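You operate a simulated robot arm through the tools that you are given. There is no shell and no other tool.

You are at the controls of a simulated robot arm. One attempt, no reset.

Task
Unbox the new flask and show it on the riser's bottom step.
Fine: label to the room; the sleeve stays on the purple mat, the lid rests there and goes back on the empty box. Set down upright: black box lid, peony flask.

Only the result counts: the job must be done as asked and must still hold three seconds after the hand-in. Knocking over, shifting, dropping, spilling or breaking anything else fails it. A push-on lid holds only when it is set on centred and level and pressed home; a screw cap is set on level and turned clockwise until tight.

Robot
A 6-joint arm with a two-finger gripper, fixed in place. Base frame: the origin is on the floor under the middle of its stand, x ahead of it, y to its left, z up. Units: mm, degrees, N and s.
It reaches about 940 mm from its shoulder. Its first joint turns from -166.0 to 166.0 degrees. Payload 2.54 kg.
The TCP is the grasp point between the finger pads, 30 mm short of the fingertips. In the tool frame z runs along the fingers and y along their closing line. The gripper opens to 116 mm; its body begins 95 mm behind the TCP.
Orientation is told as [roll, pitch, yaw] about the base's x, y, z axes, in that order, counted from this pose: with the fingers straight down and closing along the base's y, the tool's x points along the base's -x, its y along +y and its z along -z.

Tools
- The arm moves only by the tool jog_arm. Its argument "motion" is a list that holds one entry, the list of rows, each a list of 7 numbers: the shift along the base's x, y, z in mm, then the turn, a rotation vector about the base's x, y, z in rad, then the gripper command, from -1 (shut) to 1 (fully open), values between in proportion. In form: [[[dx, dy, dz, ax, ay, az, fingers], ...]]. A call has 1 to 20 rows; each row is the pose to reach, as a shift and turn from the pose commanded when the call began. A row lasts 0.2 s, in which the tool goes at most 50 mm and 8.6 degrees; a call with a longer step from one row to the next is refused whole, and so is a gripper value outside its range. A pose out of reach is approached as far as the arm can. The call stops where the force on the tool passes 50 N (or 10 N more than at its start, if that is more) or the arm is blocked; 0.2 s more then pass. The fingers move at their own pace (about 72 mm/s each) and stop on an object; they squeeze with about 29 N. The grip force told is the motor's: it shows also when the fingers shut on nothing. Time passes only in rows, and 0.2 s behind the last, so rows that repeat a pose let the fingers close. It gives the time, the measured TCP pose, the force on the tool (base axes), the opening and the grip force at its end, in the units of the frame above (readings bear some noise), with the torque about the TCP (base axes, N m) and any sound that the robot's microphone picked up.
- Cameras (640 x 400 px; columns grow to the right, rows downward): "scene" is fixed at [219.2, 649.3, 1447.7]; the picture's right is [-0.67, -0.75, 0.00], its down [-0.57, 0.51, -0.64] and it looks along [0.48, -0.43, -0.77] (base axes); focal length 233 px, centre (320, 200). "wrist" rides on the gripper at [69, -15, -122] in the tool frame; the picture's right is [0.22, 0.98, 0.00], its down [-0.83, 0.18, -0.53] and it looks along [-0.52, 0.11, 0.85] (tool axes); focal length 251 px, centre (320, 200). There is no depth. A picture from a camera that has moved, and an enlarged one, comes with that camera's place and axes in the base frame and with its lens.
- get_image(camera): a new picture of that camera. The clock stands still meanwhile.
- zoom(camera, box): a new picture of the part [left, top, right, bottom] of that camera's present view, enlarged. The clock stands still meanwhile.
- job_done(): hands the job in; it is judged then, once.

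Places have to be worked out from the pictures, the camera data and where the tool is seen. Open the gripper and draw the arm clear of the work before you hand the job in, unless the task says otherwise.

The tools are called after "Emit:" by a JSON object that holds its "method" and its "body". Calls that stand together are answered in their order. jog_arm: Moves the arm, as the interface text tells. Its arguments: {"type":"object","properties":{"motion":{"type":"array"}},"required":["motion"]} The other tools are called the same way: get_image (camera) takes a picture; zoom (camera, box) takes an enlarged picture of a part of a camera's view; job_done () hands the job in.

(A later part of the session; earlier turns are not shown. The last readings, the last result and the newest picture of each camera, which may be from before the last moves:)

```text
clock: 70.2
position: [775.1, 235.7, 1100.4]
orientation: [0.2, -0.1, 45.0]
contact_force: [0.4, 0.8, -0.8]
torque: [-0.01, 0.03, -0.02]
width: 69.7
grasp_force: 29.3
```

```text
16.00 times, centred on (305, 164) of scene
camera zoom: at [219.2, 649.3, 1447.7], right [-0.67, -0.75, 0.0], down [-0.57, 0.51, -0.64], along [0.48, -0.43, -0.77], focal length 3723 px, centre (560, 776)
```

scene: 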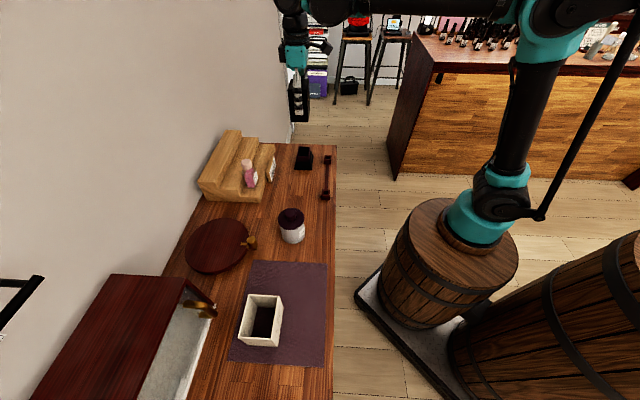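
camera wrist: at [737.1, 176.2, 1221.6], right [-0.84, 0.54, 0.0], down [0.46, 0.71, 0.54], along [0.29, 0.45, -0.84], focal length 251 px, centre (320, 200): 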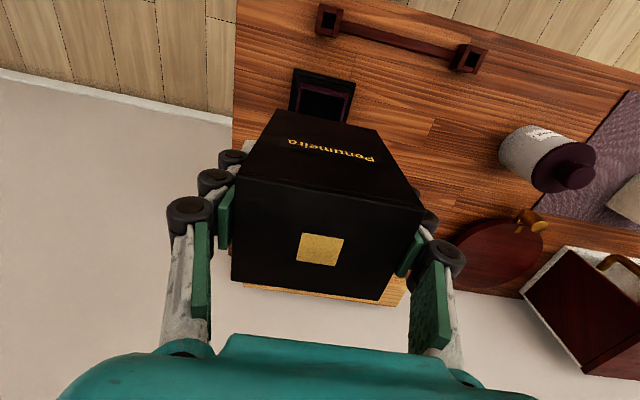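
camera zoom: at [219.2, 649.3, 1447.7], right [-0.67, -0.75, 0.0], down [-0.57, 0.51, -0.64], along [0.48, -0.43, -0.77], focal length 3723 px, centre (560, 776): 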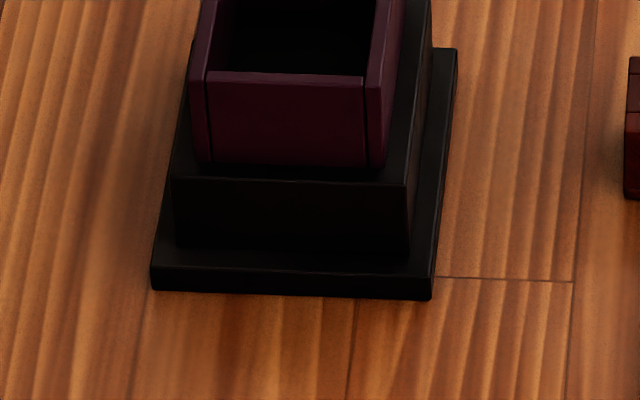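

The base is pixel-identical to before. I'll descend with the lid to just above the cradle (TCP≈970) and inspect.

Emit:
{"method": "jog_arm", "body": {"motion": [[[0, 0, -20, 0, 0, 0, -1], [0, 0, -45, 0, 0, 0, -1], [0, 0, -70, 0, 0, 0, -1], [0, 0, -95, 0, 0, 0, -1], [0, 0, -115, 0, 0, 0, -1], [0, 0, -127, 0, 0, 0, -1], [0, 0, -130, 0, 0, 0, -1], [0, 0, -130, 0, 0, 0, -1]]]}}

Emit:
{"method": "zoom", "body": {"camera": "scene", "box": [285, 125, 335, 175]}}

Emit:
{"method": "zoom", "body": {"camera": "wrist", "box": [220, 60, 440, 240]}}

```text
clock: 72.0
position: [774.0, 236.0, 969.7]
orientation: [0.2, 0.0, 45.0]
contact_force: [-0.1, 0.4, 0.0]
torque: [-0.03, 0.0, -0.03]
width: 69.6
grasp_force: 28.9
```

```text
8.00 times, centred on (310, 150) of scene
camera zoom: at [219.2, 649.3, 1447.7], right [-0.67, -0.75, 0.0], down [-0.57, 0.51, -0.64], along [0.48, -0.43, -0.77], focal length 1862 px, centre (400, 600)
```

zoom: 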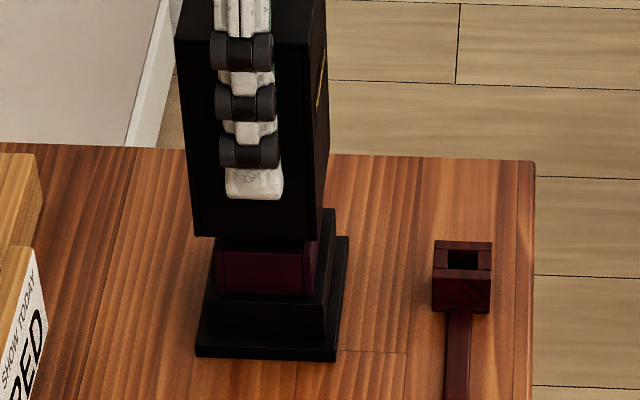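

```text
2.22 times, centred on (330, 150) of wrist
camera zoom: at [736.4, 176.3, 1092.8], right [-0.84, 0.54, 0.0], down [0.46, 0.71, 0.54], along [0.29, 0.45, -0.84], focal length 559 px, centre (298, 311)
```

zoom: 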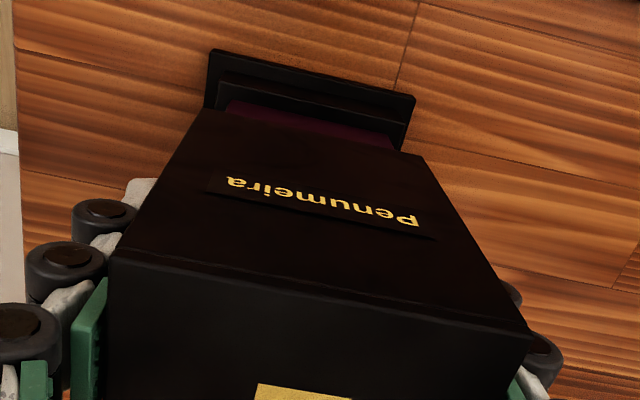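

Lid is aligned over the cradle. Lowering slowly to TCP≈950.

Emit:
{"method": "jog_arm", "body": {"motion": [[[0, 0, -3, 0, 0, 0, -1], [0, 0, -6, 0, 0, 0, -1], [0, 0, -9, 0, 0, 0, -1], [0, 0, -12, 0, 0, 0, -1], [0, 0, -15, 0, 0, 0, -1], [0, 0, -18, 0, 0, 0, -1], [0, 0, -20, 0, 0, 0, -1], [0, 0, -20, 0, 0, 0, -1]]]}}

```text
clock: 73.8
position: [775.4, 236.0, 951.0]
orientation: [0.2, -0.1, 45.0]
contact_force: [0.0, 0.5, -0.6]
torque: [-0.01, -0.02, -0.03]
width: 69.6
grasp_force: 28.7
```

No resistance; the lid is sliding over the cradle. Lowering further to about 938.

Emit:
{"method": "jog_arm", "body": {"motion": [[[0, 0, -2, 0, 0, 0, -1], [0, 0, -4, 0, 0, 0, -1], [0, 0, -6, 0, 0, 0, -1], [0, 0, -8, 0, 0, 0, -1], [0, 0, -10, 0, 0, 0, -1], [0, 0, -12, 0, 0, 0, -1], [0, 0, -12, 0, 0, 0, -1]]]}}

Emit:
{"method": "zoom", "body": {"camera": "scene", "box": [285, 125, 335, 175]}}

```text
clock: 75.4
position: [773.9, 235.9, 938.4]
orientation: [0.1, -0.2, 45.0]
contact_force: [1.4, 0.0, -0.2]
torque: [-0.03, 0.03, -0.01]
width: 69.8
grasp_force: 29.1
```

```text
8.00 times, centred on (310, 150) of scene
camera zoom: at [219.2, 649.3, 1447.7], right [-0.67, -0.75, 0.0], down [-0.57, 0.51, -0.64], along [0.48, -0.43, -0.77], focal length 1862 px, centre (400, 600)
```

zoom: 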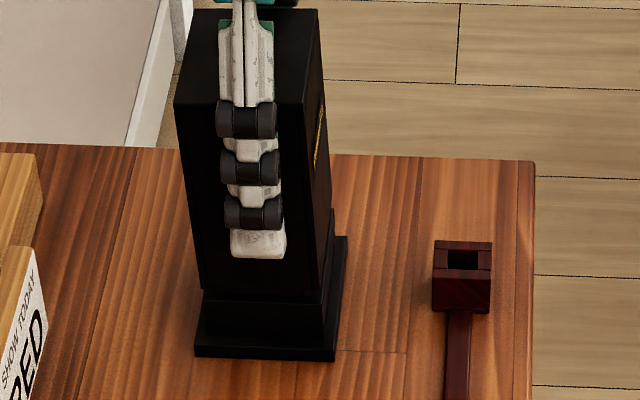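

About 3–4 mm remain. Continuing in 1 mm steps.

Emit:
{"method": "jog_arm", "body": {"motion": [[[0, 0, -1, 0, 0, 0, -1], [0, 0, -2, 0, 0, 0, -1], [0, 0, -3, 0, 0, 0, -1], [0, 0, -3, 0, 0, 0, -1]]]}}

```text
clock: 76.4
position: [774.0, 236.1, 936.6]
orientation: [0.1, 0.1, 45.0]
contact_force: [0.1, 0.0, -0.7]
torque: [-0.01, 0.01, 0.01]
width: 69.4
grasp_force: 29.5
```

Not seated yet at commanded 935.7. Pressing a little further.

Emit:
{"method": "jog_arm", "body": {"motion": [[[0, 0, -0.7, 0, 0, 0, -1], [0, 0, -1.4, 0, 0, 0, -1], [0, 0, -1.4, 0, 0, 0, -1]]]}}

```text
clock: 77.2
position: [774.6, 235.9, 934.2]
orientation: [0.1, -0.1, 44.9]
contact_force: [-0.5, -0.7, -0.5]
torque: [0.0, -0.04, 0.03]
width: 69.7
grasp_force: 28.6
```

Still no resistance at commanded 934.3. Continuing.

Emit:
{"method": "jog_arm", "body": {"motion": [[[0, 0, -0.7, 0, 0, 0, -1], [0, 0, -1.4, 0, 0, 0, -1], [0, 0, -1.4, 0, 0, 0, -1]]]}}

Emit:
{"method": "zoom", "body": {"camera": "scene", "box": [297, 156, 313, 172]}}

```text
clock: 78.0
position: [774.3, 235.2, 933.3]
orientation: [0.1, -0.1, 45.1]
contact_force: [0.4, 0.4, 2.5]
torque: [0.05, -0.09, 0.05]
width: 70.0
grasp_force: 28.9
```

```text
16.00 times, centred on (305, 164) of scene
camera zoom: at [219.2, 649.3, 1447.7], right [-0.67, -0.75, 0.0], down [-0.57, 0.51, -0.64], along [0.48, -0.43, -0.77], focal length 3723 px, centre (560, 776)
```

zoom: 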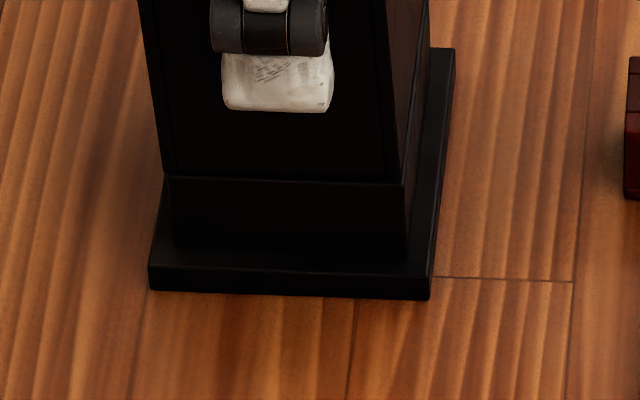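

First light contact (2.5 N). The lid's left edge seems slightly offset from the original image; comparing with the earlier full-box zoom before pressing.

Emit:
{"method": "zoom", "body": {"camera": "scene", "box": [283, 120, 331, 180]}}

Emit:
{"method": "zoom", "body": {"camera": "scene", "box": [293, 148, 317, 172]}}

Emit:
{"method": "zoom", "body": {"camera": "wrist", "box": [220, 80, 440, 300]}}

```text
6.67 times, centred on (307, 150) of scene
camera zoom: at [219.2, 649.3, 1447.7], right [-0.67, -0.75, 0.0], down [-0.57, 0.51, -0.64], along [0.48, -0.43, -0.77], focal length 1551 px, centre (407, 533)
```

zoom: 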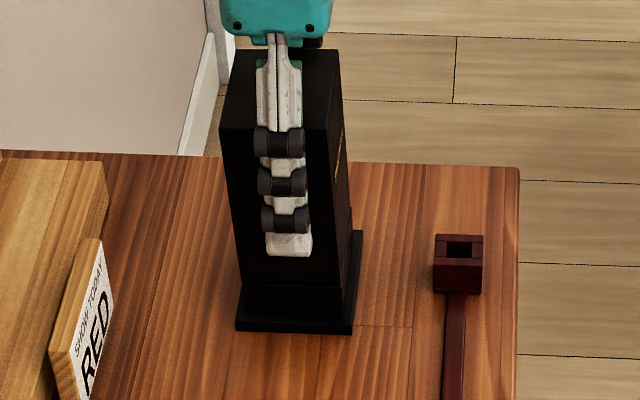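

```text
16.00 times, centred on (305, 160) of scene
camera zoom: at [219.2, 649.3, 1447.7], right [-0.67, -0.75, 0.0], down [-0.57, 0.51, -0.64], along [0.48, -0.43, -0.77], focal length 3723 px, centre (560, 840)
```

zoom: 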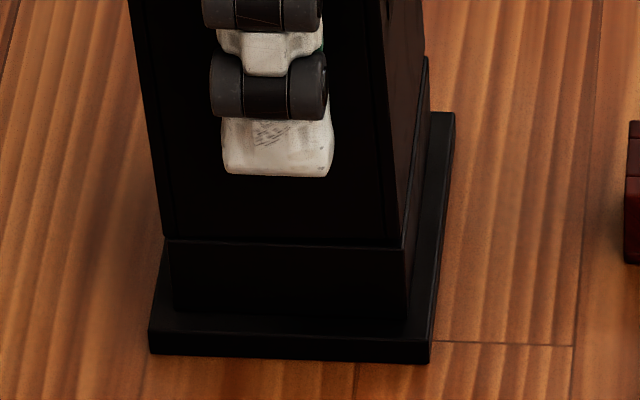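

```text
1.82 times, centred on (330, 190) of wrist
camera zoom: at [737.0, 176.1, 1054.9], right [-0.84, 0.54, 0.0], down [0.46, 0.71, 0.54], along [0.29, 0.45, -0.84], focal length 457 px, centre (302, 218)
```

zoom: 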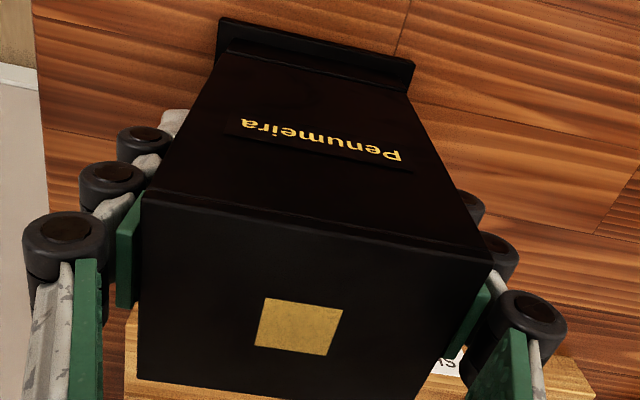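

The lid's top has tipped a few millimetres toward the wall relative to the grip. It isn't seated level yet, so I'll look at its bottom corners in detail.

Emit:
{"method": "zoom", "body": {"camera": "scene", "box": [296, 160, 316, 172]}}

Emit:
{"method": "zoom", "body": {"camera": "wrist", "box": [280, 80, 380, 140]}}

Emit:
{"method": "zoom", "body": {"camera": "scene", "box": [296, 122, 320, 146]}}

```text
16.00 times, centred on (306, 166) of scene
camera zoom: at [219.2, 649.3, 1447.7], right [-0.67, -0.75, 0.0], down [-0.57, 0.51, -0.64], along [0.48, -0.43, -0.77], focal length 3723 px, centre (544, 744)
```

zoom: 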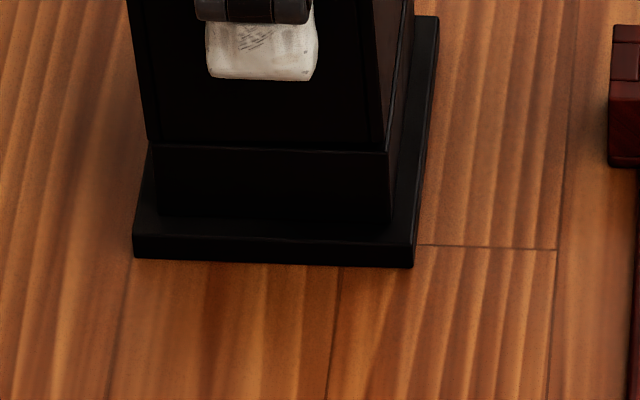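

```text
6.40 times, centred on (330, 110) of wrist
camera zoom: at [737.0, 176.1, 1054.9], right [-0.84, 0.54, 0.0], down [0.46, 0.71, 0.54], along [0.29, 0.45, -0.84], focal length 1609 px, centre (256, 776)
```

zoom: 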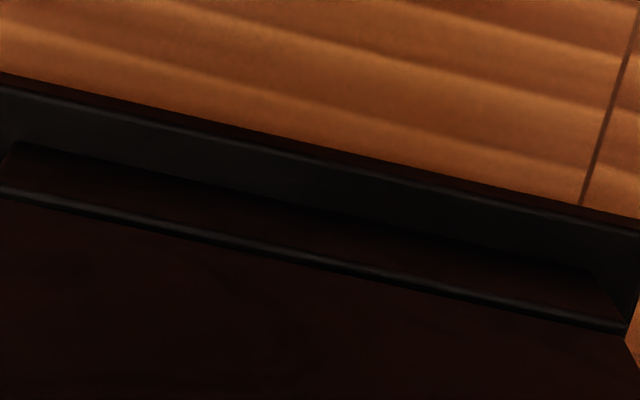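

```text
16.00 times, centred on (308, 134) of scene
camera zoom: at [219.2, 649.3, 1447.7], right [-0.67, -0.75, 0.0], down [-0.57, 0.51, -0.64], along [0.48, -0.43, -0.77], focal length 3723 px, centre (512, 1256)
```

zoom: 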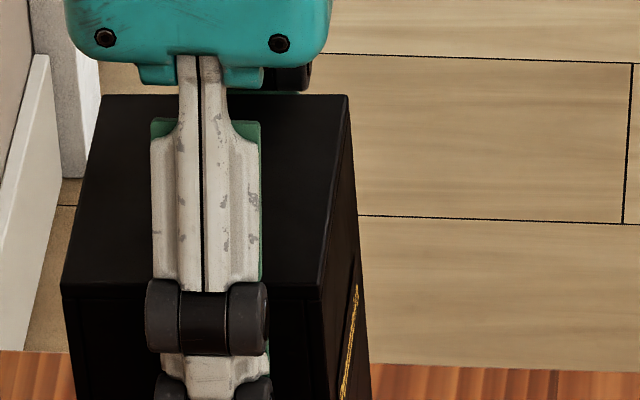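

The lid sits about 1.3 mm toward the wall and tilted nearly 2° in the grip, as the cradle nudged its lower edge during insertion. I'll raise it back off the cradle, measure the tilt, and correct it before seating.

Emit:
{"method": "jog_arm", "body": {"motion": [[[0, 0, 3, 0, 0, 0, -1], [0, 0, 7, 0, 0, 0, -1], [0, 0, 12, 0, 0, 0, -1], [0, 0, 18, 0, 0, 0, -1], [0, 0, 26, 0, 0, 0, -1], [0, 0, 34, 0, 0, 0, -1], [0, 0, 37.8, 0, 0, 0, -1], [0, 0, 37.8, 0, 0, 0, -1]]]}}

Emit:
{"method": "zoom", "body": {"camera": "scene", "box": [285, 125, 335, 175]}}

Emit:
{"method": "get_image", "body": {"camera": "wrist"}}

Emit:
{"method": "zoom", "body": {"camera": "scene", "box": [293, 136, 317, 160]}}

Emit:
{"method": "zoom", "body": {"camera": "scene", "box": [293, 112, 317, 136]}}

```text
clock: 79.8
position: [774.6, 237.5, 971.7]
orientation: [0.2, -0.1, 45.0]
contact_force: [-0.5, 0.4, -0.3]
torque: [-0.01, 0.02, 0.0]
width: 69.8
grasp_force: 29.0
```

```text
8.00 times, centred on (310, 150) of scene
camera zoom: at [219.2, 649.3, 1447.7], right [-0.67, -0.75, 0.0], down [-0.57, 0.51, -0.64], along [0.48, -0.43, -0.77], focal length 1862 px, centre (400, 600)
```

zoom: 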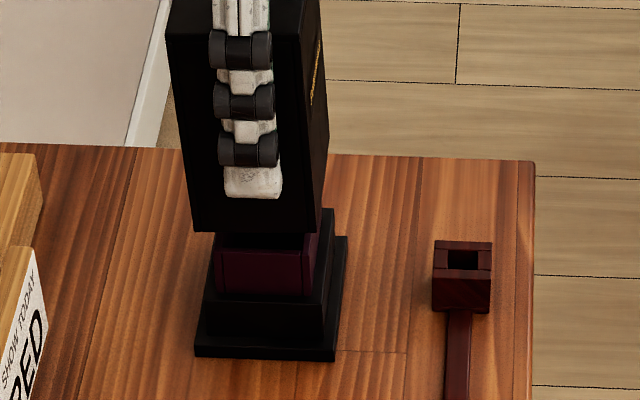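

```text
taken
camera wrist: at [737.2, 176.3, 1093.1], right [-0.84, 0.54, 0.0], down [0.46, 0.71, 0.54], along [0.29, 0.45, -0.84], focal length 251 px, centre (320, 200)
```

wrist: 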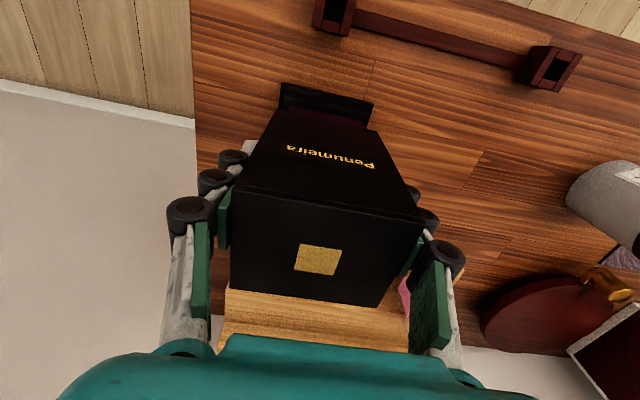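

```text
16.00 times, centred on (305, 148) of scene
camera zoom: at [219.2, 649.3, 1447.7], right [-0.67, -0.75, 0.0], down [-0.57, 0.51, -0.64], along [0.48, -0.43, -0.77], focal length 3723 px, centre (560, 1032)
```

zoom: 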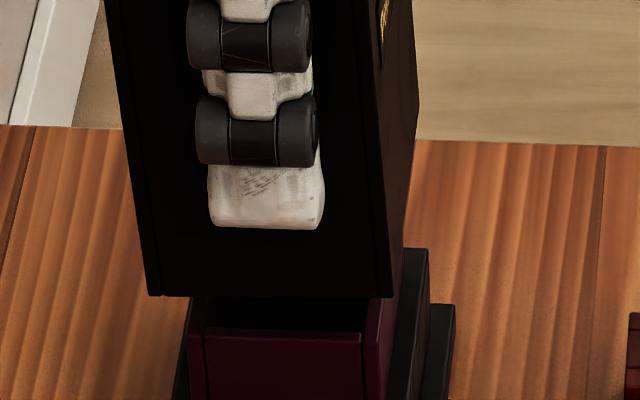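

```text
16.00 times, centred on (305, 124) of scene
camera zoom: at [219.2, 649.3, 1447.7], right [-0.67, -0.75, 0.0], down [-0.57, 0.51, -0.64], along [0.48, -0.43, -0.77], focal length 3723 px, centre (560, 1416)
```

zoom: 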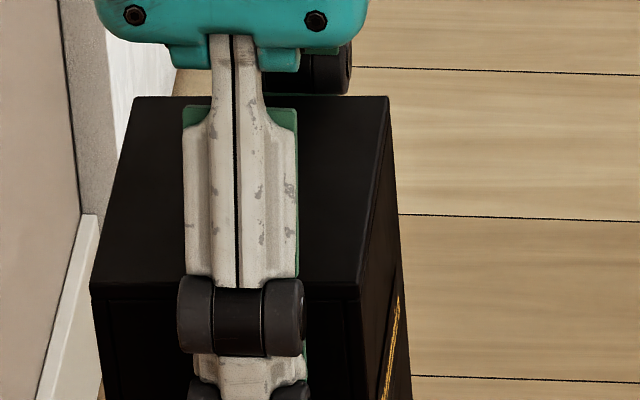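

The lid is tilted about 2° in the grip (top toward the wall) and sits roughly 3.5 mm off toward the wall. I'll counter-rotate the tool 2° about the counter's long axis, shift −3.7 mm in depth, then re-measure.

Emit:
{"method": "jog_arm", "body": {"motion": [[[-1, -1, 0, 0.012, -0.012, 0, -1], [-2.6, -2.6, 0, 0.0247, -0.0247, 0, -1], [-2.6, -2.6, 0, 0.0247, -0.0247, 0, -1]]]}}

Emit:
{"method": "zoom", "body": {"camera": "scene", "box": [285, 125, 335, 175]}}

Emit:
{"method": "zoom", "body": {"camera": "scene", "box": [293, 136, 317, 160]}}

Emit:
{"method": "zoom", "body": {"camera": "scene", "box": [293, 112, 317, 136]}}

Emit:
{"method": "zoom", "body": {"camera": "wrist", "box": [220, 60, 440, 300]}}

```text
clock: 80.6
position: [772.0, 234.0, 971.7]
orientation: [0.2, -2.1, 45.0]
contact_force: [-0.2, 0.0, -0.7]
torque: [0.01, -0.03, 0.03]
width: 69.5
grasp_force: 28.9
```

```text
8.00 times, centred on (310, 150) of scene
camera zoom: at [219.2, 649.3, 1447.7], right [-0.67, -0.75, 0.0], down [-0.57, 0.51, -0.64], along [0.48, -0.43, -0.77], focal length 1862 px, centre (400, 600)
```

zoom: 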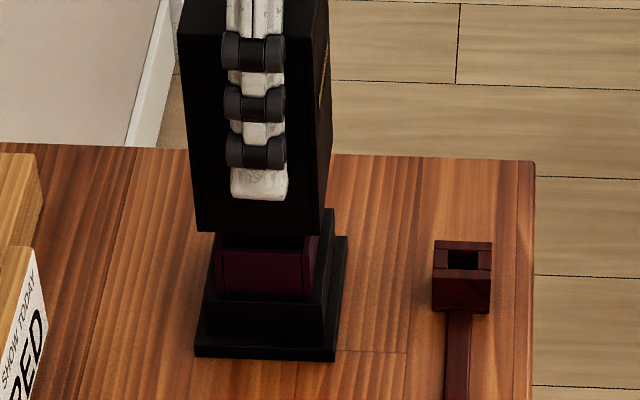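

```text
16.00 times, centred on (305, 148) of scene
camera zoom: at [219.2, 649.3, 1447.7], right [-0.67, -0.75, 0.0], down [-0.57, 0.51, -0.64], along [0.48, -0.43, -0.77], focal length 3723 px, centre (560, 1032)
```

zoom: 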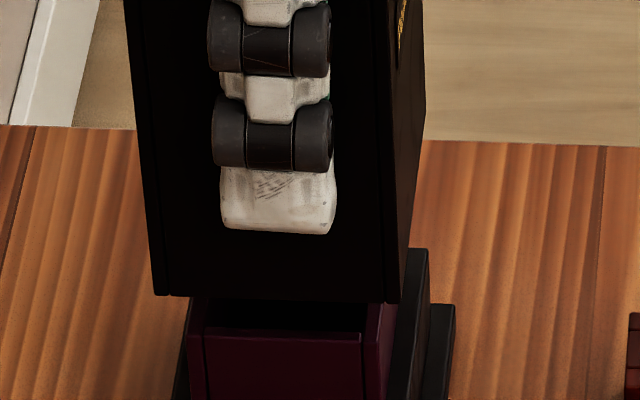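

```text
16.00 times, centred on (305, 124) of scene
camera zoom: at [219.2, 649.3, 1447.7], right [-0.67, -0.75, 0.0], down [-0.57, 0.51, -0.64], along [0.48, -0.43, -0.77], focal length 3723 px, centre (560, 1416)
```

zoom: 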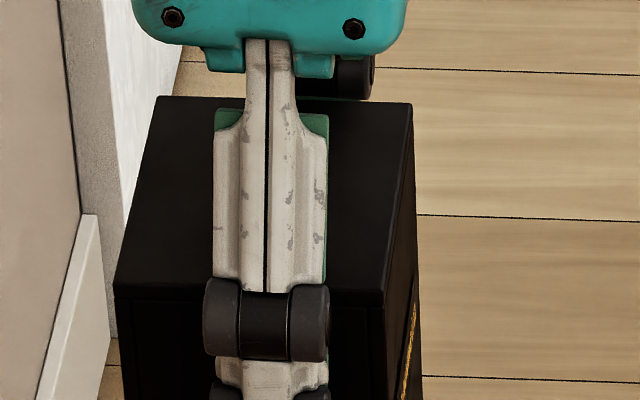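

```text
1.67 times, centred on (330, 180) of wrist
camera zoom: at [731.6, 171.2, 1090.1], right [-0.84, 0.54, -0.01], down [0.44, 0.7, 0.56], along [0.31, 0.47, -0.83], focal length 419 px, centre (303, 233)
```

zoom: 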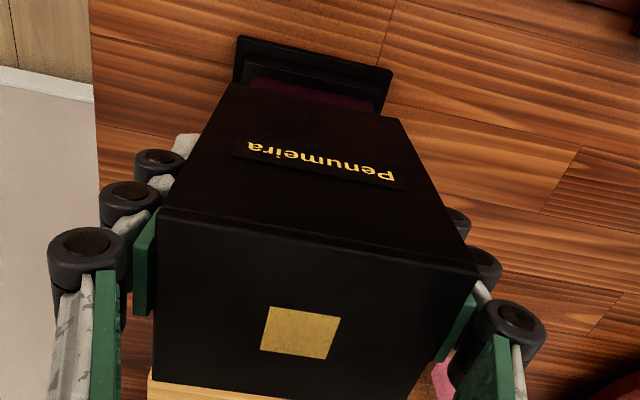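

Now the lid reads level (edge slopes match the original) and centred within about 0.5 mm of the base. Lowering slowly again with a mid-way check.

Emit:
{"method": "jog_arm", "body": {"motion": [[[0, 0, -3, 0, 0, 0, -1], [0, 0, -6, 0, 0, 0, -1], [0, 0, -9, 0, 0, 0, -1], [0, 0, -12, 0, 0, 0, -1], [0, 0, -15, 0, 0, 0, -1], [0, 0, -18, 0, 0, 0, -1], [0, 0, -20, 0, 0, 0, -1], [0, 0, -20, 0, 0, 0, -1]]]}}

Emit:
{"method": "zoom", "body": {"camera": "scene", "box": [293, 144, 317, 168]}}

Emit:
{"method": "zoom", "body": {"camera": "scene", "box": [293, 118, 317, 142]}}

```text
clock: 82.4
position: [772.3, 233.2, 951.5]
orientation: [0.2, -2.1, 44.9]
contact_force: [-0.7, -0.1, -1.4]
torque: [0.0, -0.02, 0.02]
width: 69.6
grasp_force: 29.1
```

```text
16.00 times, centred on (305, 156) of scene
camera zoom: at [219.2, 649.3, 1447.7], right [-0.67, -0.75, 0.0], down [-0.57, 0.51, -0.64], along [0.48, -0.43, -0.77], focal length 3723 px, centre (560, 904)
```

zoom: 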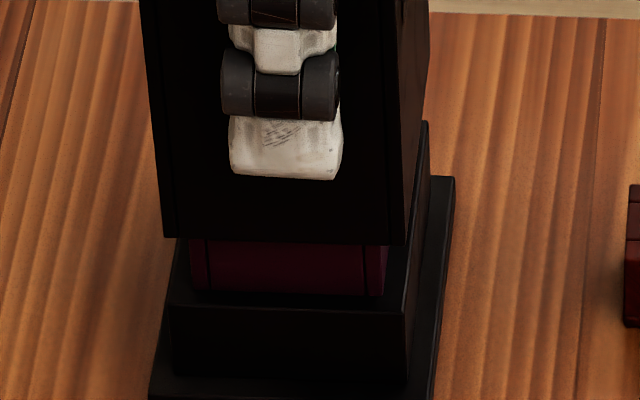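

```text
16.00 times, centred on (305, 130) of scene
camera zoom: at [219.2, 649.3, 1447.7], right [-0.67, -0.75, 0.0], down [-0.57, 0.51, -0.64], along [0.48, -0.43, -0.77], focal length 3723 px, centre (560, 1320)
```

zoom: 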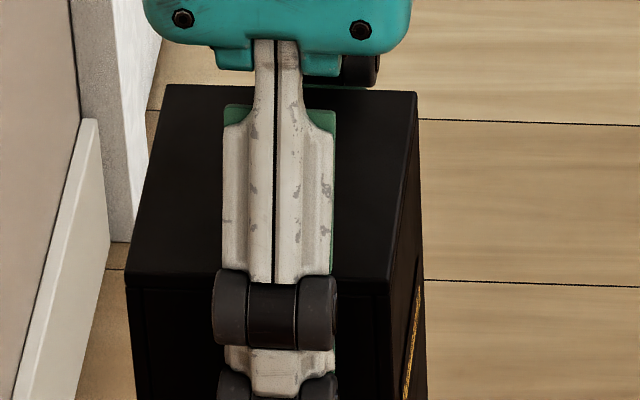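

Aligned: lid centre reads d≈714 at both top and bottom, same as the original. Continuing down.

Emit:
{"method": "jog_arm", "body": {"motion": [[[0, 0, -2, 0, 0, 0, -1], [0, 0, -4, 0, 0, 0, -1], [0, 0, -6, 0, 0, 0, -1], [0, 0, -8, 0, 0, 0, -1], [0, 0, -10, 0, 0, 0, -1], [0, 0, -12, 0, 0, 0, -1], [0, 0, -12, 0, 0, 0, -1]]]}}

Emit:
{"method": "zoom", "body": {"camera": "scene", "box": [293, 148, 317, 172]}}

Emit:
{"method": "zoom", "body": {"camera": "scene", "box": [293, 122, 317, 146]}}

```text
clock: 84.0
position: [772.0, 235.3, 938.9]
orientation: [0.2, -2.0, 45.1]
contact_force: [-0.2, 0.3, -1.6]
torque: [-0.03, -0.01, 0.03]
width: 69.6
grasp_force: 28.9
```

```text
16.00 times, centred on (305, 160) of scene
camera zoom: at [219.2, 649.3, 1447.7], right [-0.67, -0.75, 0.0], down [-0.57, 0.51, -0.64], along [0.48, -0.43, -0.77], focal length 3723 px, centre (560, 840)
```

zoom: 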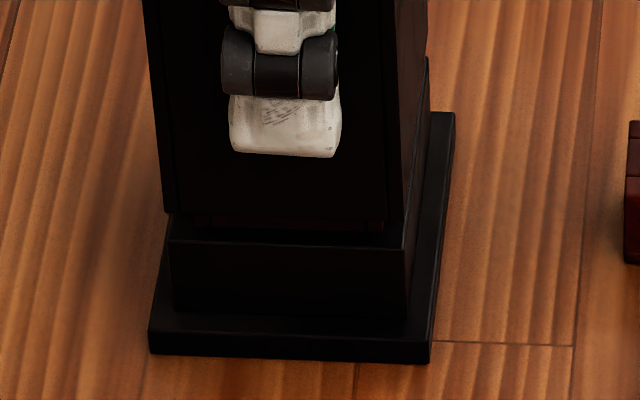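

```text
16.00 times, centred on (305, 134) of scene
camera zoom: at [219.2, 649.3, 1447.7], right [-0.67, -0.75, 0.0], down [-0.57, 0.51, -0.64], along [0.48, -0.43, -0.77], focal length 3723 px, centre (560, 1256)
```

zoom: 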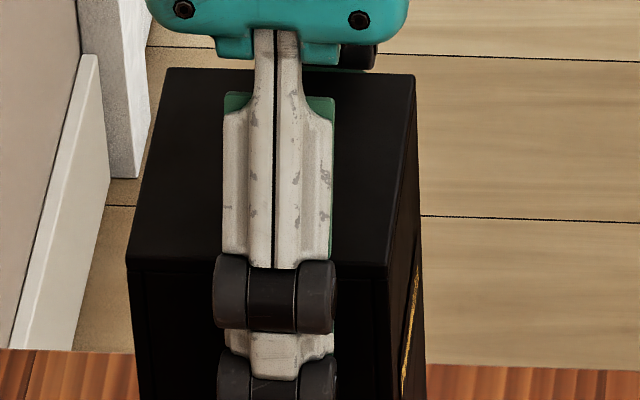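

The lid is still about 8 mm above the seat, level and centred within about 0.5 mm. Lowering 5 mm more in small steps.

Emit:
{"method": "jog_arm", "body": {"motion": [[[0, 0, -1, 0, 0, 0, -1], [0, 0, -2, 0, 0, 0, -1], [0, 0, -3, 0, 0, 0, -1], [0, 0, -4, 0, 0, 0, -1], [0, 0, -5, 0, 0, 0, -1], [0, 0, -5, 0, 0, 0, -1]]]}}

Emit:
{"method": "zoom", "body": {"camera": "scene", "box": [293, 148, 317, 172]}}

Emit:
{"method": "zoom", "body": {"camera": "scene", "box": [293, 122, 317, 146]}}

```text
clock: 85.4
position: [772.9, 234.3, 933.5]
orientation: [0.2, -2.1, 44.9]
contact_force: [0.4, -0.5, -0.5]
torque: [0.01, 0.0, 0.0]
width: 69.7
grasp_force: 29.1
```

```text
16.00 times, centred on (305, 160) of scene
camera zoom: at [219.2, 649.3, 1447.7], right [-0.67, -0.75, 0.0], down [-0.57, 0.51, -0.64], along [0.48, -0.43, -0.77], focal length 3723 px, centre (560, 840)
```

zoom: 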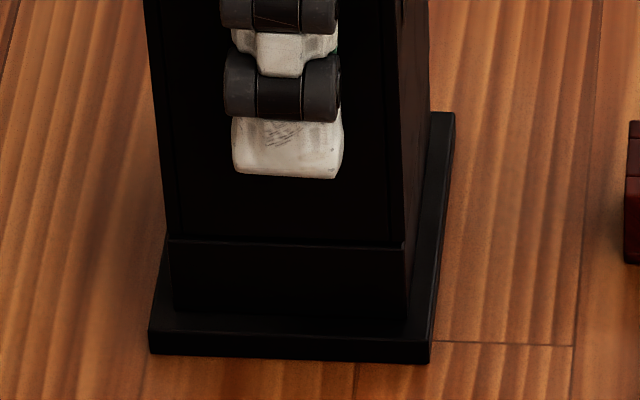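

```text
16.00 times, centred on (305, 134) of scene
camera zoom: at [219.2, 649.3, 1447.7], right [-0.67, -0.75, 0.0], down [-0.57, 0.51, -0.64], along [0.48, -0.43, -0.77], focal length 3723 px, centre (560, 1256)
```

zoom: 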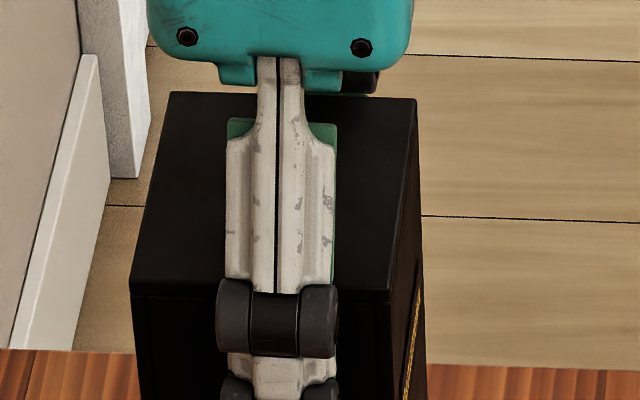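

The lid's corners now coincide with the original seated positions, about 1 mm above the base. Pressing down gently to feel the seat.

Emit:
{"method": "jog_arm", "body": {"motion": [[[0, 0, -0.7, 0, 0, 0, -1], [0, 0, -1.4, 0, 0, 0, -1], [0, 0, -1.4, 0, 0, 0, -1]]]}}

```text
clock: 86.2
position: [772.5, 233.3, 932.3]
orientation: [0.2, -2.1, 45.0]
contact_force: [1.2, -1.0, 4.4]
torque: [-0.11, -0.27, -0.05]
width: 69.7
grasp_force: 28.8
```

Light contact at 4.4 N: the lid has reached the base. I'll release it so it settles flat, then press it home from the top with closed fingers.

Emit:
{"method": "jog_arm", "body": {"motion": [[[0, 0, 0, 0, 0, 0, -0.3], [0, 0, 0, 0, 0, 0, 0.25], [0, 0, 0, 0, 0, 0, 0.4], [0, 0, 0, 0, 0, 0, 0.6], [0, 0, 0, 0, 0, 0, 0.7], [0, 0, 0, 0, 0, 0, 0.7]]]}}

Emit:
{"method": "zoom", "body": {"camera": "scene", "box": [293, 148, 317, 172]}}

Emit:
{"method": "zoom", "body": {"camera": "scene", "box": [293, 122, 317, 146]}}

Emit:
{"method": "zoom", "body": {"camera": "wrist", "box": [220, 60, 440, 300]}}

```text
clock: 87.6
position: [772.5, 233.4, 932.1]
orientation: [0.2, -2.1, 45.1]
contact_force: [-0.5, 0.4, -0.7]
torque: [0.01, -0.03, 0.0]
width: 98.5
grasp_force: 0.0
```

```text
16.00 times, centred on (305, 160) of scene
camera zoom: at [219.2, 649.3, 1447.7], right [-0.67, -0.75, 0.0], down [-0.57, 0.51, -0.64], along [0.48, -0.43, -0.77], focal length 3723 px, centre (560, 840)
```

zoom: 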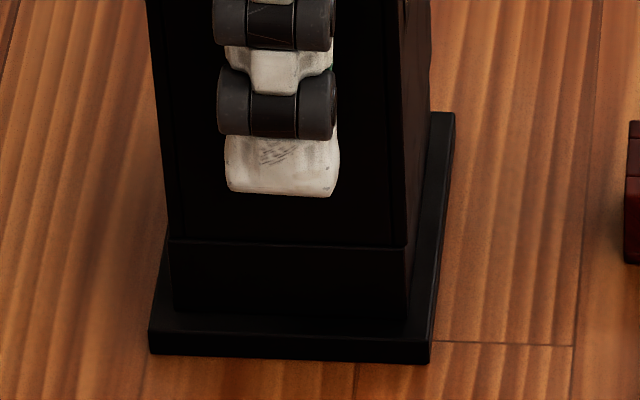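

```text
16.00 times, centred on (305, 134) of scene
camera zoom: at [219.2, 649.3, 1447.7], right [-0.67, -0.75, 0.0], down [-0.57, 0.51, -0.64], along [0.48, -0.43, -0.77], focal length 3723 px, centre (560, 1256)
```

zoom: 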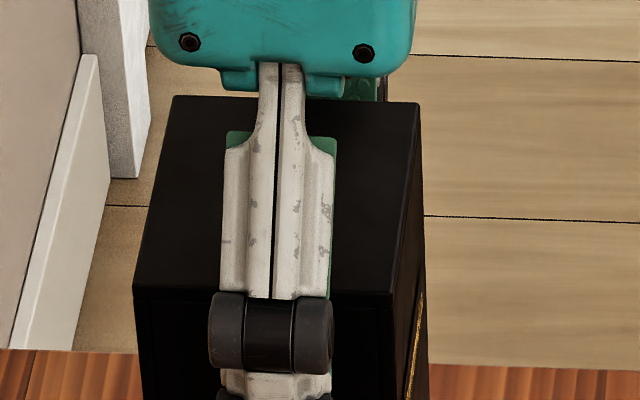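

```text
1.67 times, centred on (330, 180) of wrist
camera zoom: at [731.6, 171.0, 1051.2], right [-0.84, 0.54, -0.01], down [0.44, 0.7, 0.56], along [0.31, 0.47, -0.83], focal length 419 px, centre (303, 233)
```

zoom: 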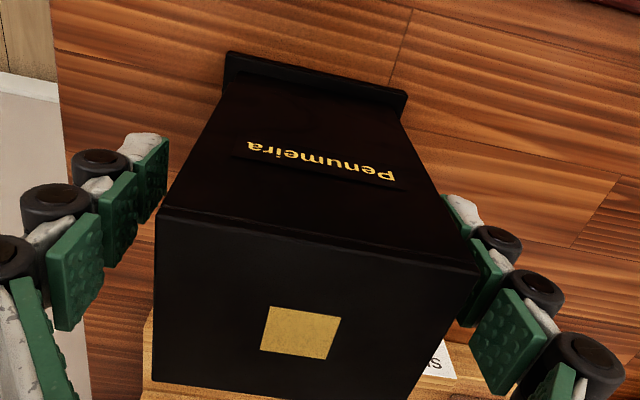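

The released lid has dropped into place; its corners match the original seated position within about 0.5 mm. I'll rise, straighten the tool, close the fingers and position over the lid centre.

Emit:
{"method": "jog_arm", "body": {"motion": [[[0, 0, 10, 0, 0, 0, 0.7], [0, 0, 30, 0, 0, 0, 0.7], [0, 0, 60, 0, 0, 0, 0.7], [0, 0, 90, 0, 0, 0, 0.7], [0, 0, 112, 0, 0, 0, 0.7], [1, 1, 118, -0.012, 0.012, 0, 0], [2.5, 2.7, 118, -0.0247, 0.0247, 0, -1], [2.5, 2.7, 118, -0.0247, 0.0247, 0, -1], [2.5, 2.7, 118, -0.0247, 0.0247, 0, -1], [2.5, 2.7, 118, -0.0247, 0.0247, 0, -1]]]}}

Emit:
{"method": "get_image", "body": {"camera": "wrist"}}

Emit:
{"method": "zoom", "body": {"camera": "scene", "box": [283, 110, 331, 180]}}

```text
clock: 89.8
position: [773.4, 236.9, 1052.1]
orientation: [0.2, -0.1, 45.0]
contact_force: [0.4, -0.3, -0.9]
torque: [0.02, 0.02, 0.0]
width: 0.0
grasp_force: 28.4
```

```text
taken
camera wrist: at [736.4, 176.3, 1173.1], right [-0.84, 0.54, 0.0], down [0.46, 0.71, 0.54], along [0.29, 0.45, -0.84], focal length 251 px, centre (320, 200)
```

wrist: 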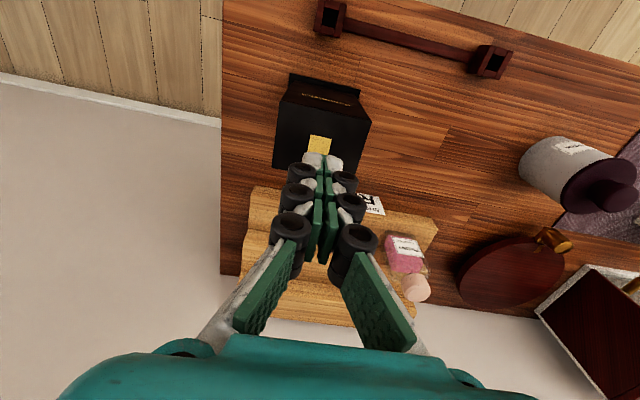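

```text
5.71 times, centred on (307, 145) of scene
camera zoom: at [219.2, 649.3, 1447.7], right [-0.67, -0.75, 0.0], down [-0.57, 0.51, -0.64], along [0.48, -0.43, -0.77], focal length 1330 px, centre (394, 514)
```

zoom: 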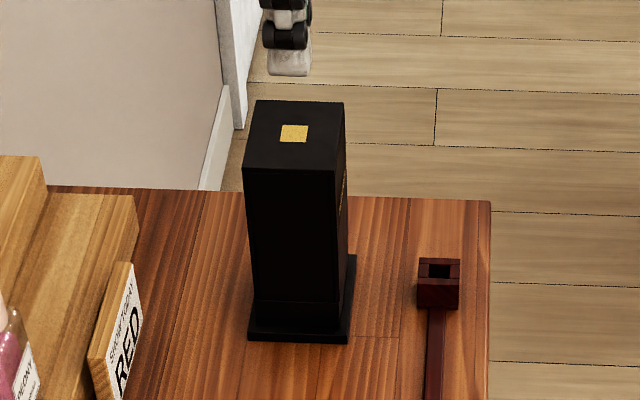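

Fingers are closed above the lid. I'll compare the lid with the original zooms for centring and level before pressing.

Emit:
{"method": "zoom", "body": {"camera": "scene", "box": [280, 118, 344, 158]}}

Emit:
{"method": "zoom", "body": {"camera": "scene", "box": [297, 156, 313, 172]}}

Emit:
{"method": "zoom", "body": {"camera": "wrist", "box": [260, 60, 390, 190]}}

```text
10.00 times, centred on (312, 138) of scene
camera zoom: at [219.2, 649.3, 1447.7], right [-0.67, -0.75, 0.0], down [-0.57, 0.51, -0.64], along [0.48, -0.43, -0.77], focal length 2327 px, centre (400, 820)
```

zoom: 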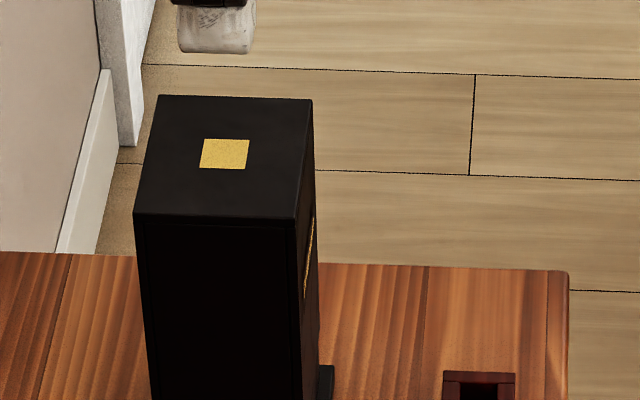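

```text
16.00 times, centred on (305, 164) of scene
camera zoom: at [219.2, 649.3, 1447.7], right [-0.67, -0.75, 0.0], down [-0.57, 0.51, -0.64], along [0.48, -0.43, -0.77], focal length 3723 px, centre (560, 776)
```

zoom: 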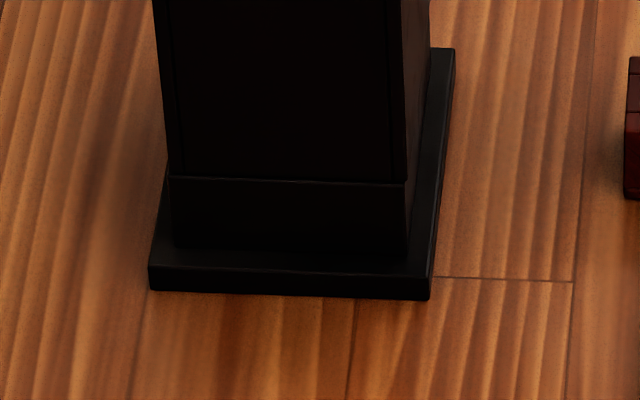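

```text
3.08 times, centred on (325, 125) of wrist
camera zoom: at [736.4, 176.3, 1173.1], right [-0.84, 0.54, 0.0], down [0.46, 0.71, 0.54], along [0.29, 0.45, -0.84], focal length 774 px, centre (305, 431)
```

zoom: 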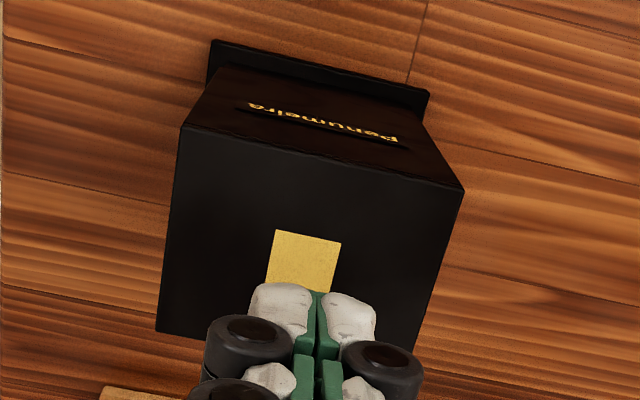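

The lid sits centred and level, perhaps 0.5 mm proud. I'll descend with closed fingertips to just above the lid centre, then press in small increments.

Emit:
{"method": "jog_arm", "body": {"motion": [[[0, 0, -10, 0, 0, 0, -1], [0, 0, -20, 0, 0, 0, -1], [0, 0, -28, 0, 0, 0, -1], [0, 0, -33, 0, 0, 0, -1], [0, 0, -36, 0, 0, 0, -1], [0, 0, -36, 0, 0, 0, -1]]]}}

Emit:
{"method": "zoom", "body": {"camera": "scene", "box": [290, 115, 326, 145]}}

Emit:
{"method": "get_image", "body": {"camera": "wrist"}}

```text
clock: 91.2
position: [775.0, 236.6, 1015.2]
orientation: [0.2, -0.1, 45.0]
contact_force: [0.5, 0.2, 0.7]
torque: [-0.02, 0.0, 0.01]
width: 0.0
grasp_force: 29.2
```

```text
13.33 times, centred on (308, 130) of scene
camera zoom: at [219.2, 649.3, 1447.7], right [-0.67, -0.75, 0.0], down [-0.57, 0.51, -0.64], along [0.48, -0.43, -0.77], focal length 3103 px, centre (480, 1133)
```

zoom: 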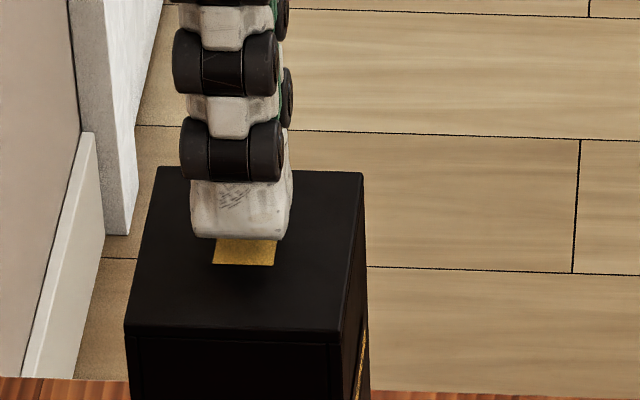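

```text
taken
camera wrist: at [737.2, 176.4, 1136.6], right [-0.84, 0.54, 0.0], down [0.46, 0.71, 0.54], along [0.29, 0.45, -0.84], focal length 251 px, centre (320, 200)
```

wrist: 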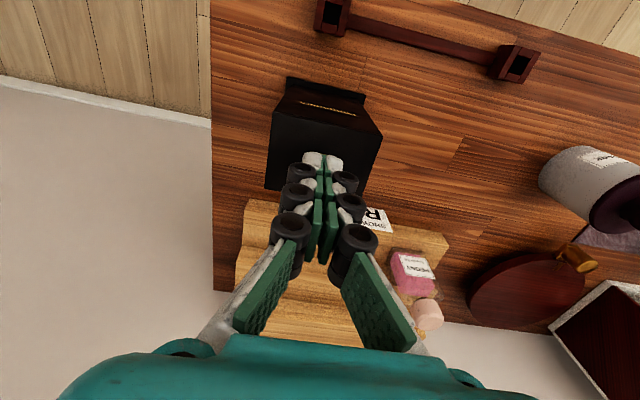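

Fingertips are just above the gold square. Stepping down to contact.

Emit:
{"method": "jog_arm", "body": {"motion": [[[0, 0, -1, 0, 0, 0, -1], [0, 0, -2, 0, 0, 0, -1], [0, 0, -3, 0, 0, 0, -1], [0, 0, -3, 0, 0, 0, -1]]]}}

```text
clock: 92.2
position: [774.1, 236.6, 1011.8]
orientation: [0.1, -0.1, 44.9]
contact_force: [0.1, -0.4, 0.1]
torque: [-0.01, -0.03, -0.02]
width: 0.1
grasp_force: 28.6
```

No contact at commanded 1011.3. Continuing.

Emit:
{"method": "jog_arm", "body": {"motion": [[[0, 0, -0.7, 0, 0, 0, -1], [0, 0, -1.4, 0, 0, 0, -1], [0, 0, -2, 0, 0, 0, -1], [0, 0, -2, 0, 0, 0, -1]]]}}

```text
clock: 93.2
position: [775.3, 235.3, 1009.9]
orientation: [0.2, -0.1, 45.0]
contact_force: [0.2, -0.2, -0.4]
torque: [0.01, -0.01, -0.01]
width: 0.0
grasp_force: 28.6
```

Still free at commanded 1009.3. Continuing in 0.7 mm steps.

Emit:
{"method": "jog_arm", "body": {"motion": [[[0, 0, -0.7, 0, 0, 0, -1], [0, 0, -1.4, 0, 0, 0, -1], [0, 0, -1.4, 0, 0, 0, -1]]]}}

```text
clock: 94.0
position: [774.8, 236.4, 1008.9]
orientation: [0.2, -0.1, 45.0]
contact_force: [0.4, -0.4, -0.4]
torque: [-0.02, 0.02, -0.02]
width: 0.1
grasp_force: 28.8
```

Still free at commanded 1007.9. Continuing.

Emit:
{"method": "jog_arm", "body": {"motion": [[[0, 0, -0.7, 0, 0, 0, -1], [0, 0, -1.4, 0, 0, 0, -1], [0, 0, -1.4, 0, 0, 0, -1]]]}}

Emit:
{"method": "zoom", "body": {"camera": "scene", "box": [290, 115, 326, 145]}}

```text
clock: 94.8
position: [773.9, 236.2, 1008.1]
orientation: [0.2, -0.1, 45.0]
contact_force: [3.1, -0.3, 17.1]
torque: [-0.02, -0.06, -0.01]
width: 6.1
grasp_force: 28.4
```

```text
13.33 times, centred on (308, 130) of scene
camera zoom: at [219.2, 649.3, 1447.7], right [-0.67, -0.75, 0.0], down [-0.57, 0.51, -0.64], along [0.48, -0.43, -0.77], focal length 3103 px, centre (480, 1133)
```

zoom: 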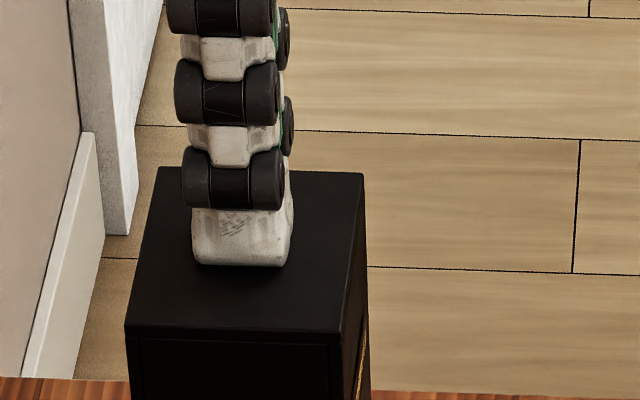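

Contact made with 17 N on the lid centre. Pressing harder in 0.5 mm increments.

Emit:
{"method": "jog_arm", "body": {"motion": [[[0, 0, -0.5, 0, 0, 0, -1], [0, 0, -1, 0, 0, 0, -1], [0, 0, -1, 0, 0, 0, -1]]]}}

```text
clock: 95.6
position: [775.7, 236.2, 1007.2]
orientation: [0.2, -0.2, 45.0]
contact_force: [5.4, 3.1, 40.4]
torque: [0.09, -0.12, 0.04]
width: 6.1
grasp_force: 28.5
```

Now 40 N. A bit more, to about 50 N, listening for a seating click.

Emit:
{"method": "jog_arm", "body": {"motion": [[[0, 0, -0.3, 0, 0, 0, -1], [0, 0, -0.3, 0, 0, 0, -1]]]}}

Emit:
{"method": "zoom", "body": {"camera": "scene", "box": [297, 156, 313, 172]}}

Emit:
{"method": "zoom", "body": {"camera": "scene", "box": [280, 118, 344, 158]}}

```text
clock: 96.0
position: [775.0, 237.3, 1007.1]
orientation: [0.1, -0.1, 45.0]
contact_force: [0.7, 0.9, 25.3]
torque: [0.0, 0.0, 0.04]
width: 6.1
grasp_force: 28.7
stopped in row 2: the force on the tool passed its limit at 53 N (the readings are from after the stop); the commanded pose is now the measured one
```

```text
16.00 times, centred on (305, 164) of scene
camera zoom: at [219.2, 649.3, 1447.7], right [-0.67, -0.75, 0.0], down [-0.57, 0.51, -0.64], along [0.48, -0.43, -0.77], focal length 3723 px, centre (560, 776)
```

zoom: 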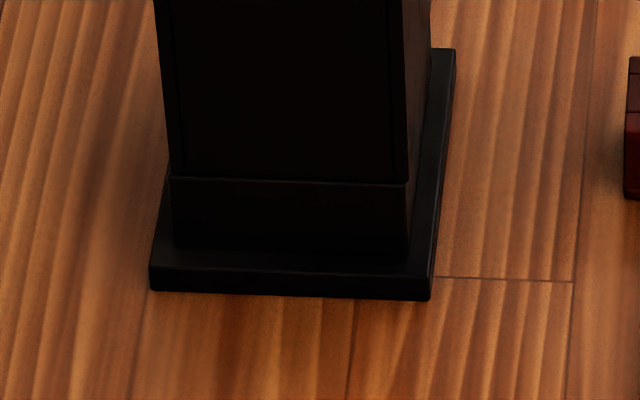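

```text
10.00 times, centred on (312, 138) of scene
camera zoom: at [219.2, 649.3, 1447.7], right [-0.67, -0.75, 0.0], down [-0.57, 0.51, -0.64], along [0.48, -0.43, -0.77], focal length 2327 px, centre (400, 820)
```

zoom: 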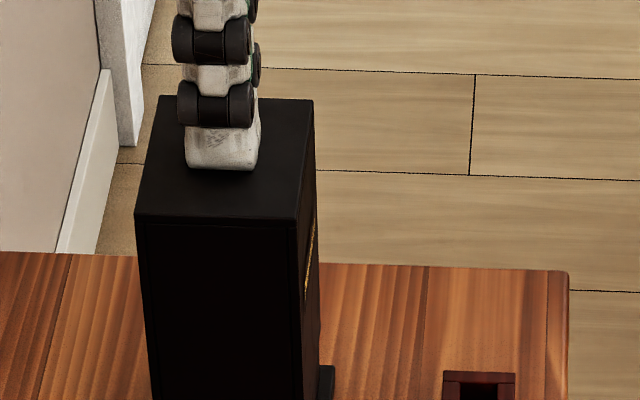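

The press peaked at 53 N and the lid is flush, with split line and corners matching the original. Raising clear and inspecting from the wrist camera.

Emit:
{"method": "jog_arm", "body": {"motion": [[[0, 0, 5, 0, 0, 0, -1], [0, 0, 20, 0, 0, 0, -1], [0, 0, 45, 0, 0, 0, -0.5], [0, 0, 75, 0, 0, 0, 0.4], [0, 0, 95, 0, 0, 0, 0.7], [0, 0, 95, 0, 0, 0, 0.7], [0, 0, 95, 0, 0, 0, 0.7]]]}}

Emit:
{"method": "zoom", "body": {"camera": "wrist", "box": [265, 60, 375, 170]}}

Emit:
{"method": "zoom", "body": {"camera": "scene", "box": [280, 118, 344, 158]}}

Emit:
{"method": "zoom", "body": {"camera": "scene", "box": [297, 156, 313, 172]}}

Emit:
{"method": "zoom", "body": {"camera": "wrist", "box": [285, 60, 355, 110]}}

```text
clock: 97.6
position: [774.4, 236.5, 1100.8]
orientation: [0.2, -0.2, 45.0]
contact_force: [0.5, 0.3, 0.4]
torque: [-0.01, -0.05, 0.01]
width: 98.8
grasp_force: 0.2
```

```text
3.64 times, centred on (320, 115) of wrist
camera zoom: at [736.8, 176.3, 1221.8], right [-0.84, 0.54, 0.0], down [0.46, 0.71, 0.54], along [0.29, 0.45, -0.84], focal length 914 px, centre (320, 509)
```

zoom: 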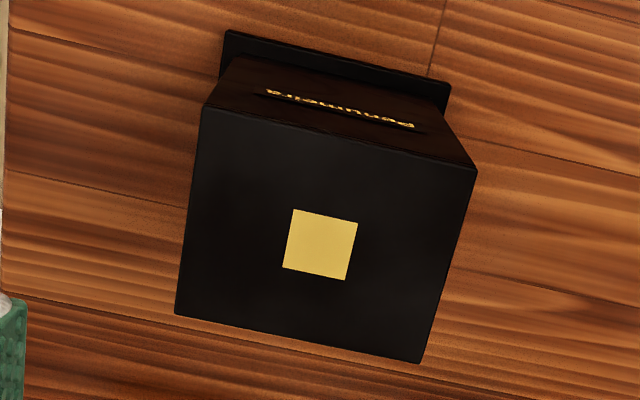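

```text
10.00 times, centred on (312, 138) of scene
camera zoom: at [219.2, 649.3, 1447.7], right [-0.67, -0.75, 0.0], down [-0.57, 0.51, -0.64], along [0.48, -0.43, -0.77], focal length 2327 px, centre (400, 820)
```

zoom: 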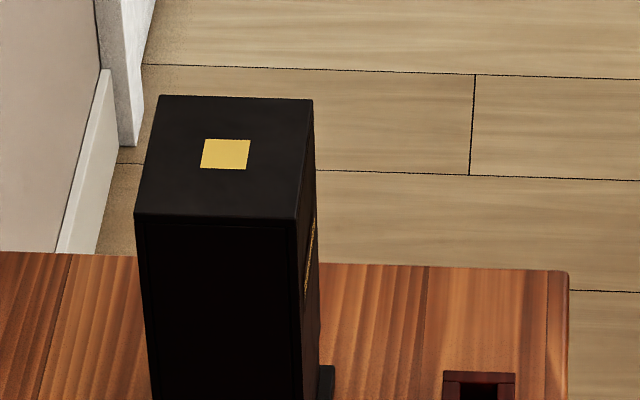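

```text
16.00 times, centred on (305, 164) of scene
camera zoom: at [219.2, 649.3, 1447.7], right [-0.67, -0.75, 0.0], down [-0.57, 0.51, -0.64], along [0.48, -0.43, -0.77], focal length 3723 px, centre (560, 776)
```

zoom: 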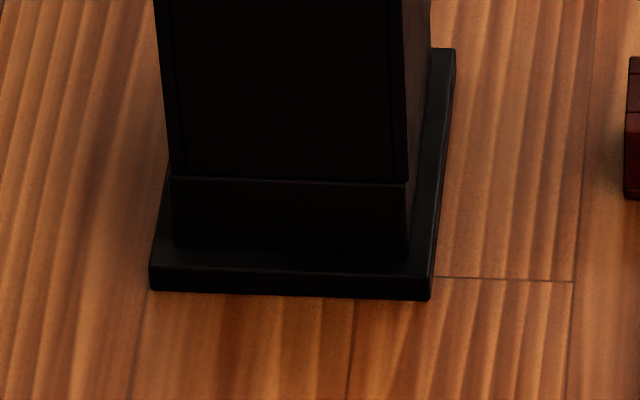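

```text
8.00 times, centred on (320, 85) of wrist
camera zoom: at [736.8, 176.3, 1221.8], right [-0.84, 0.54, 0.0], down [0.46, 0.71, 0.54], along [0.29, 0.45, -0.84], focal length 2012 px, centre (320, 1120)
```

zoom: 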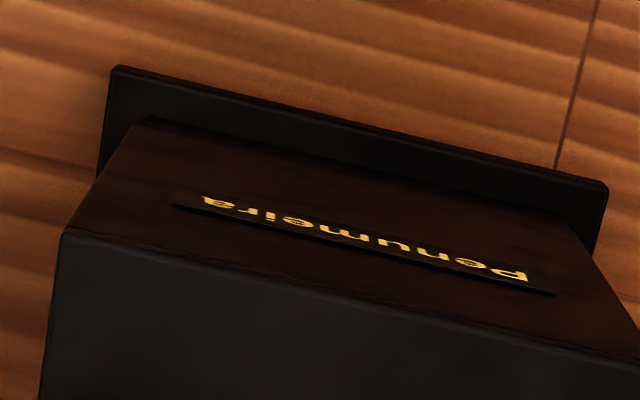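

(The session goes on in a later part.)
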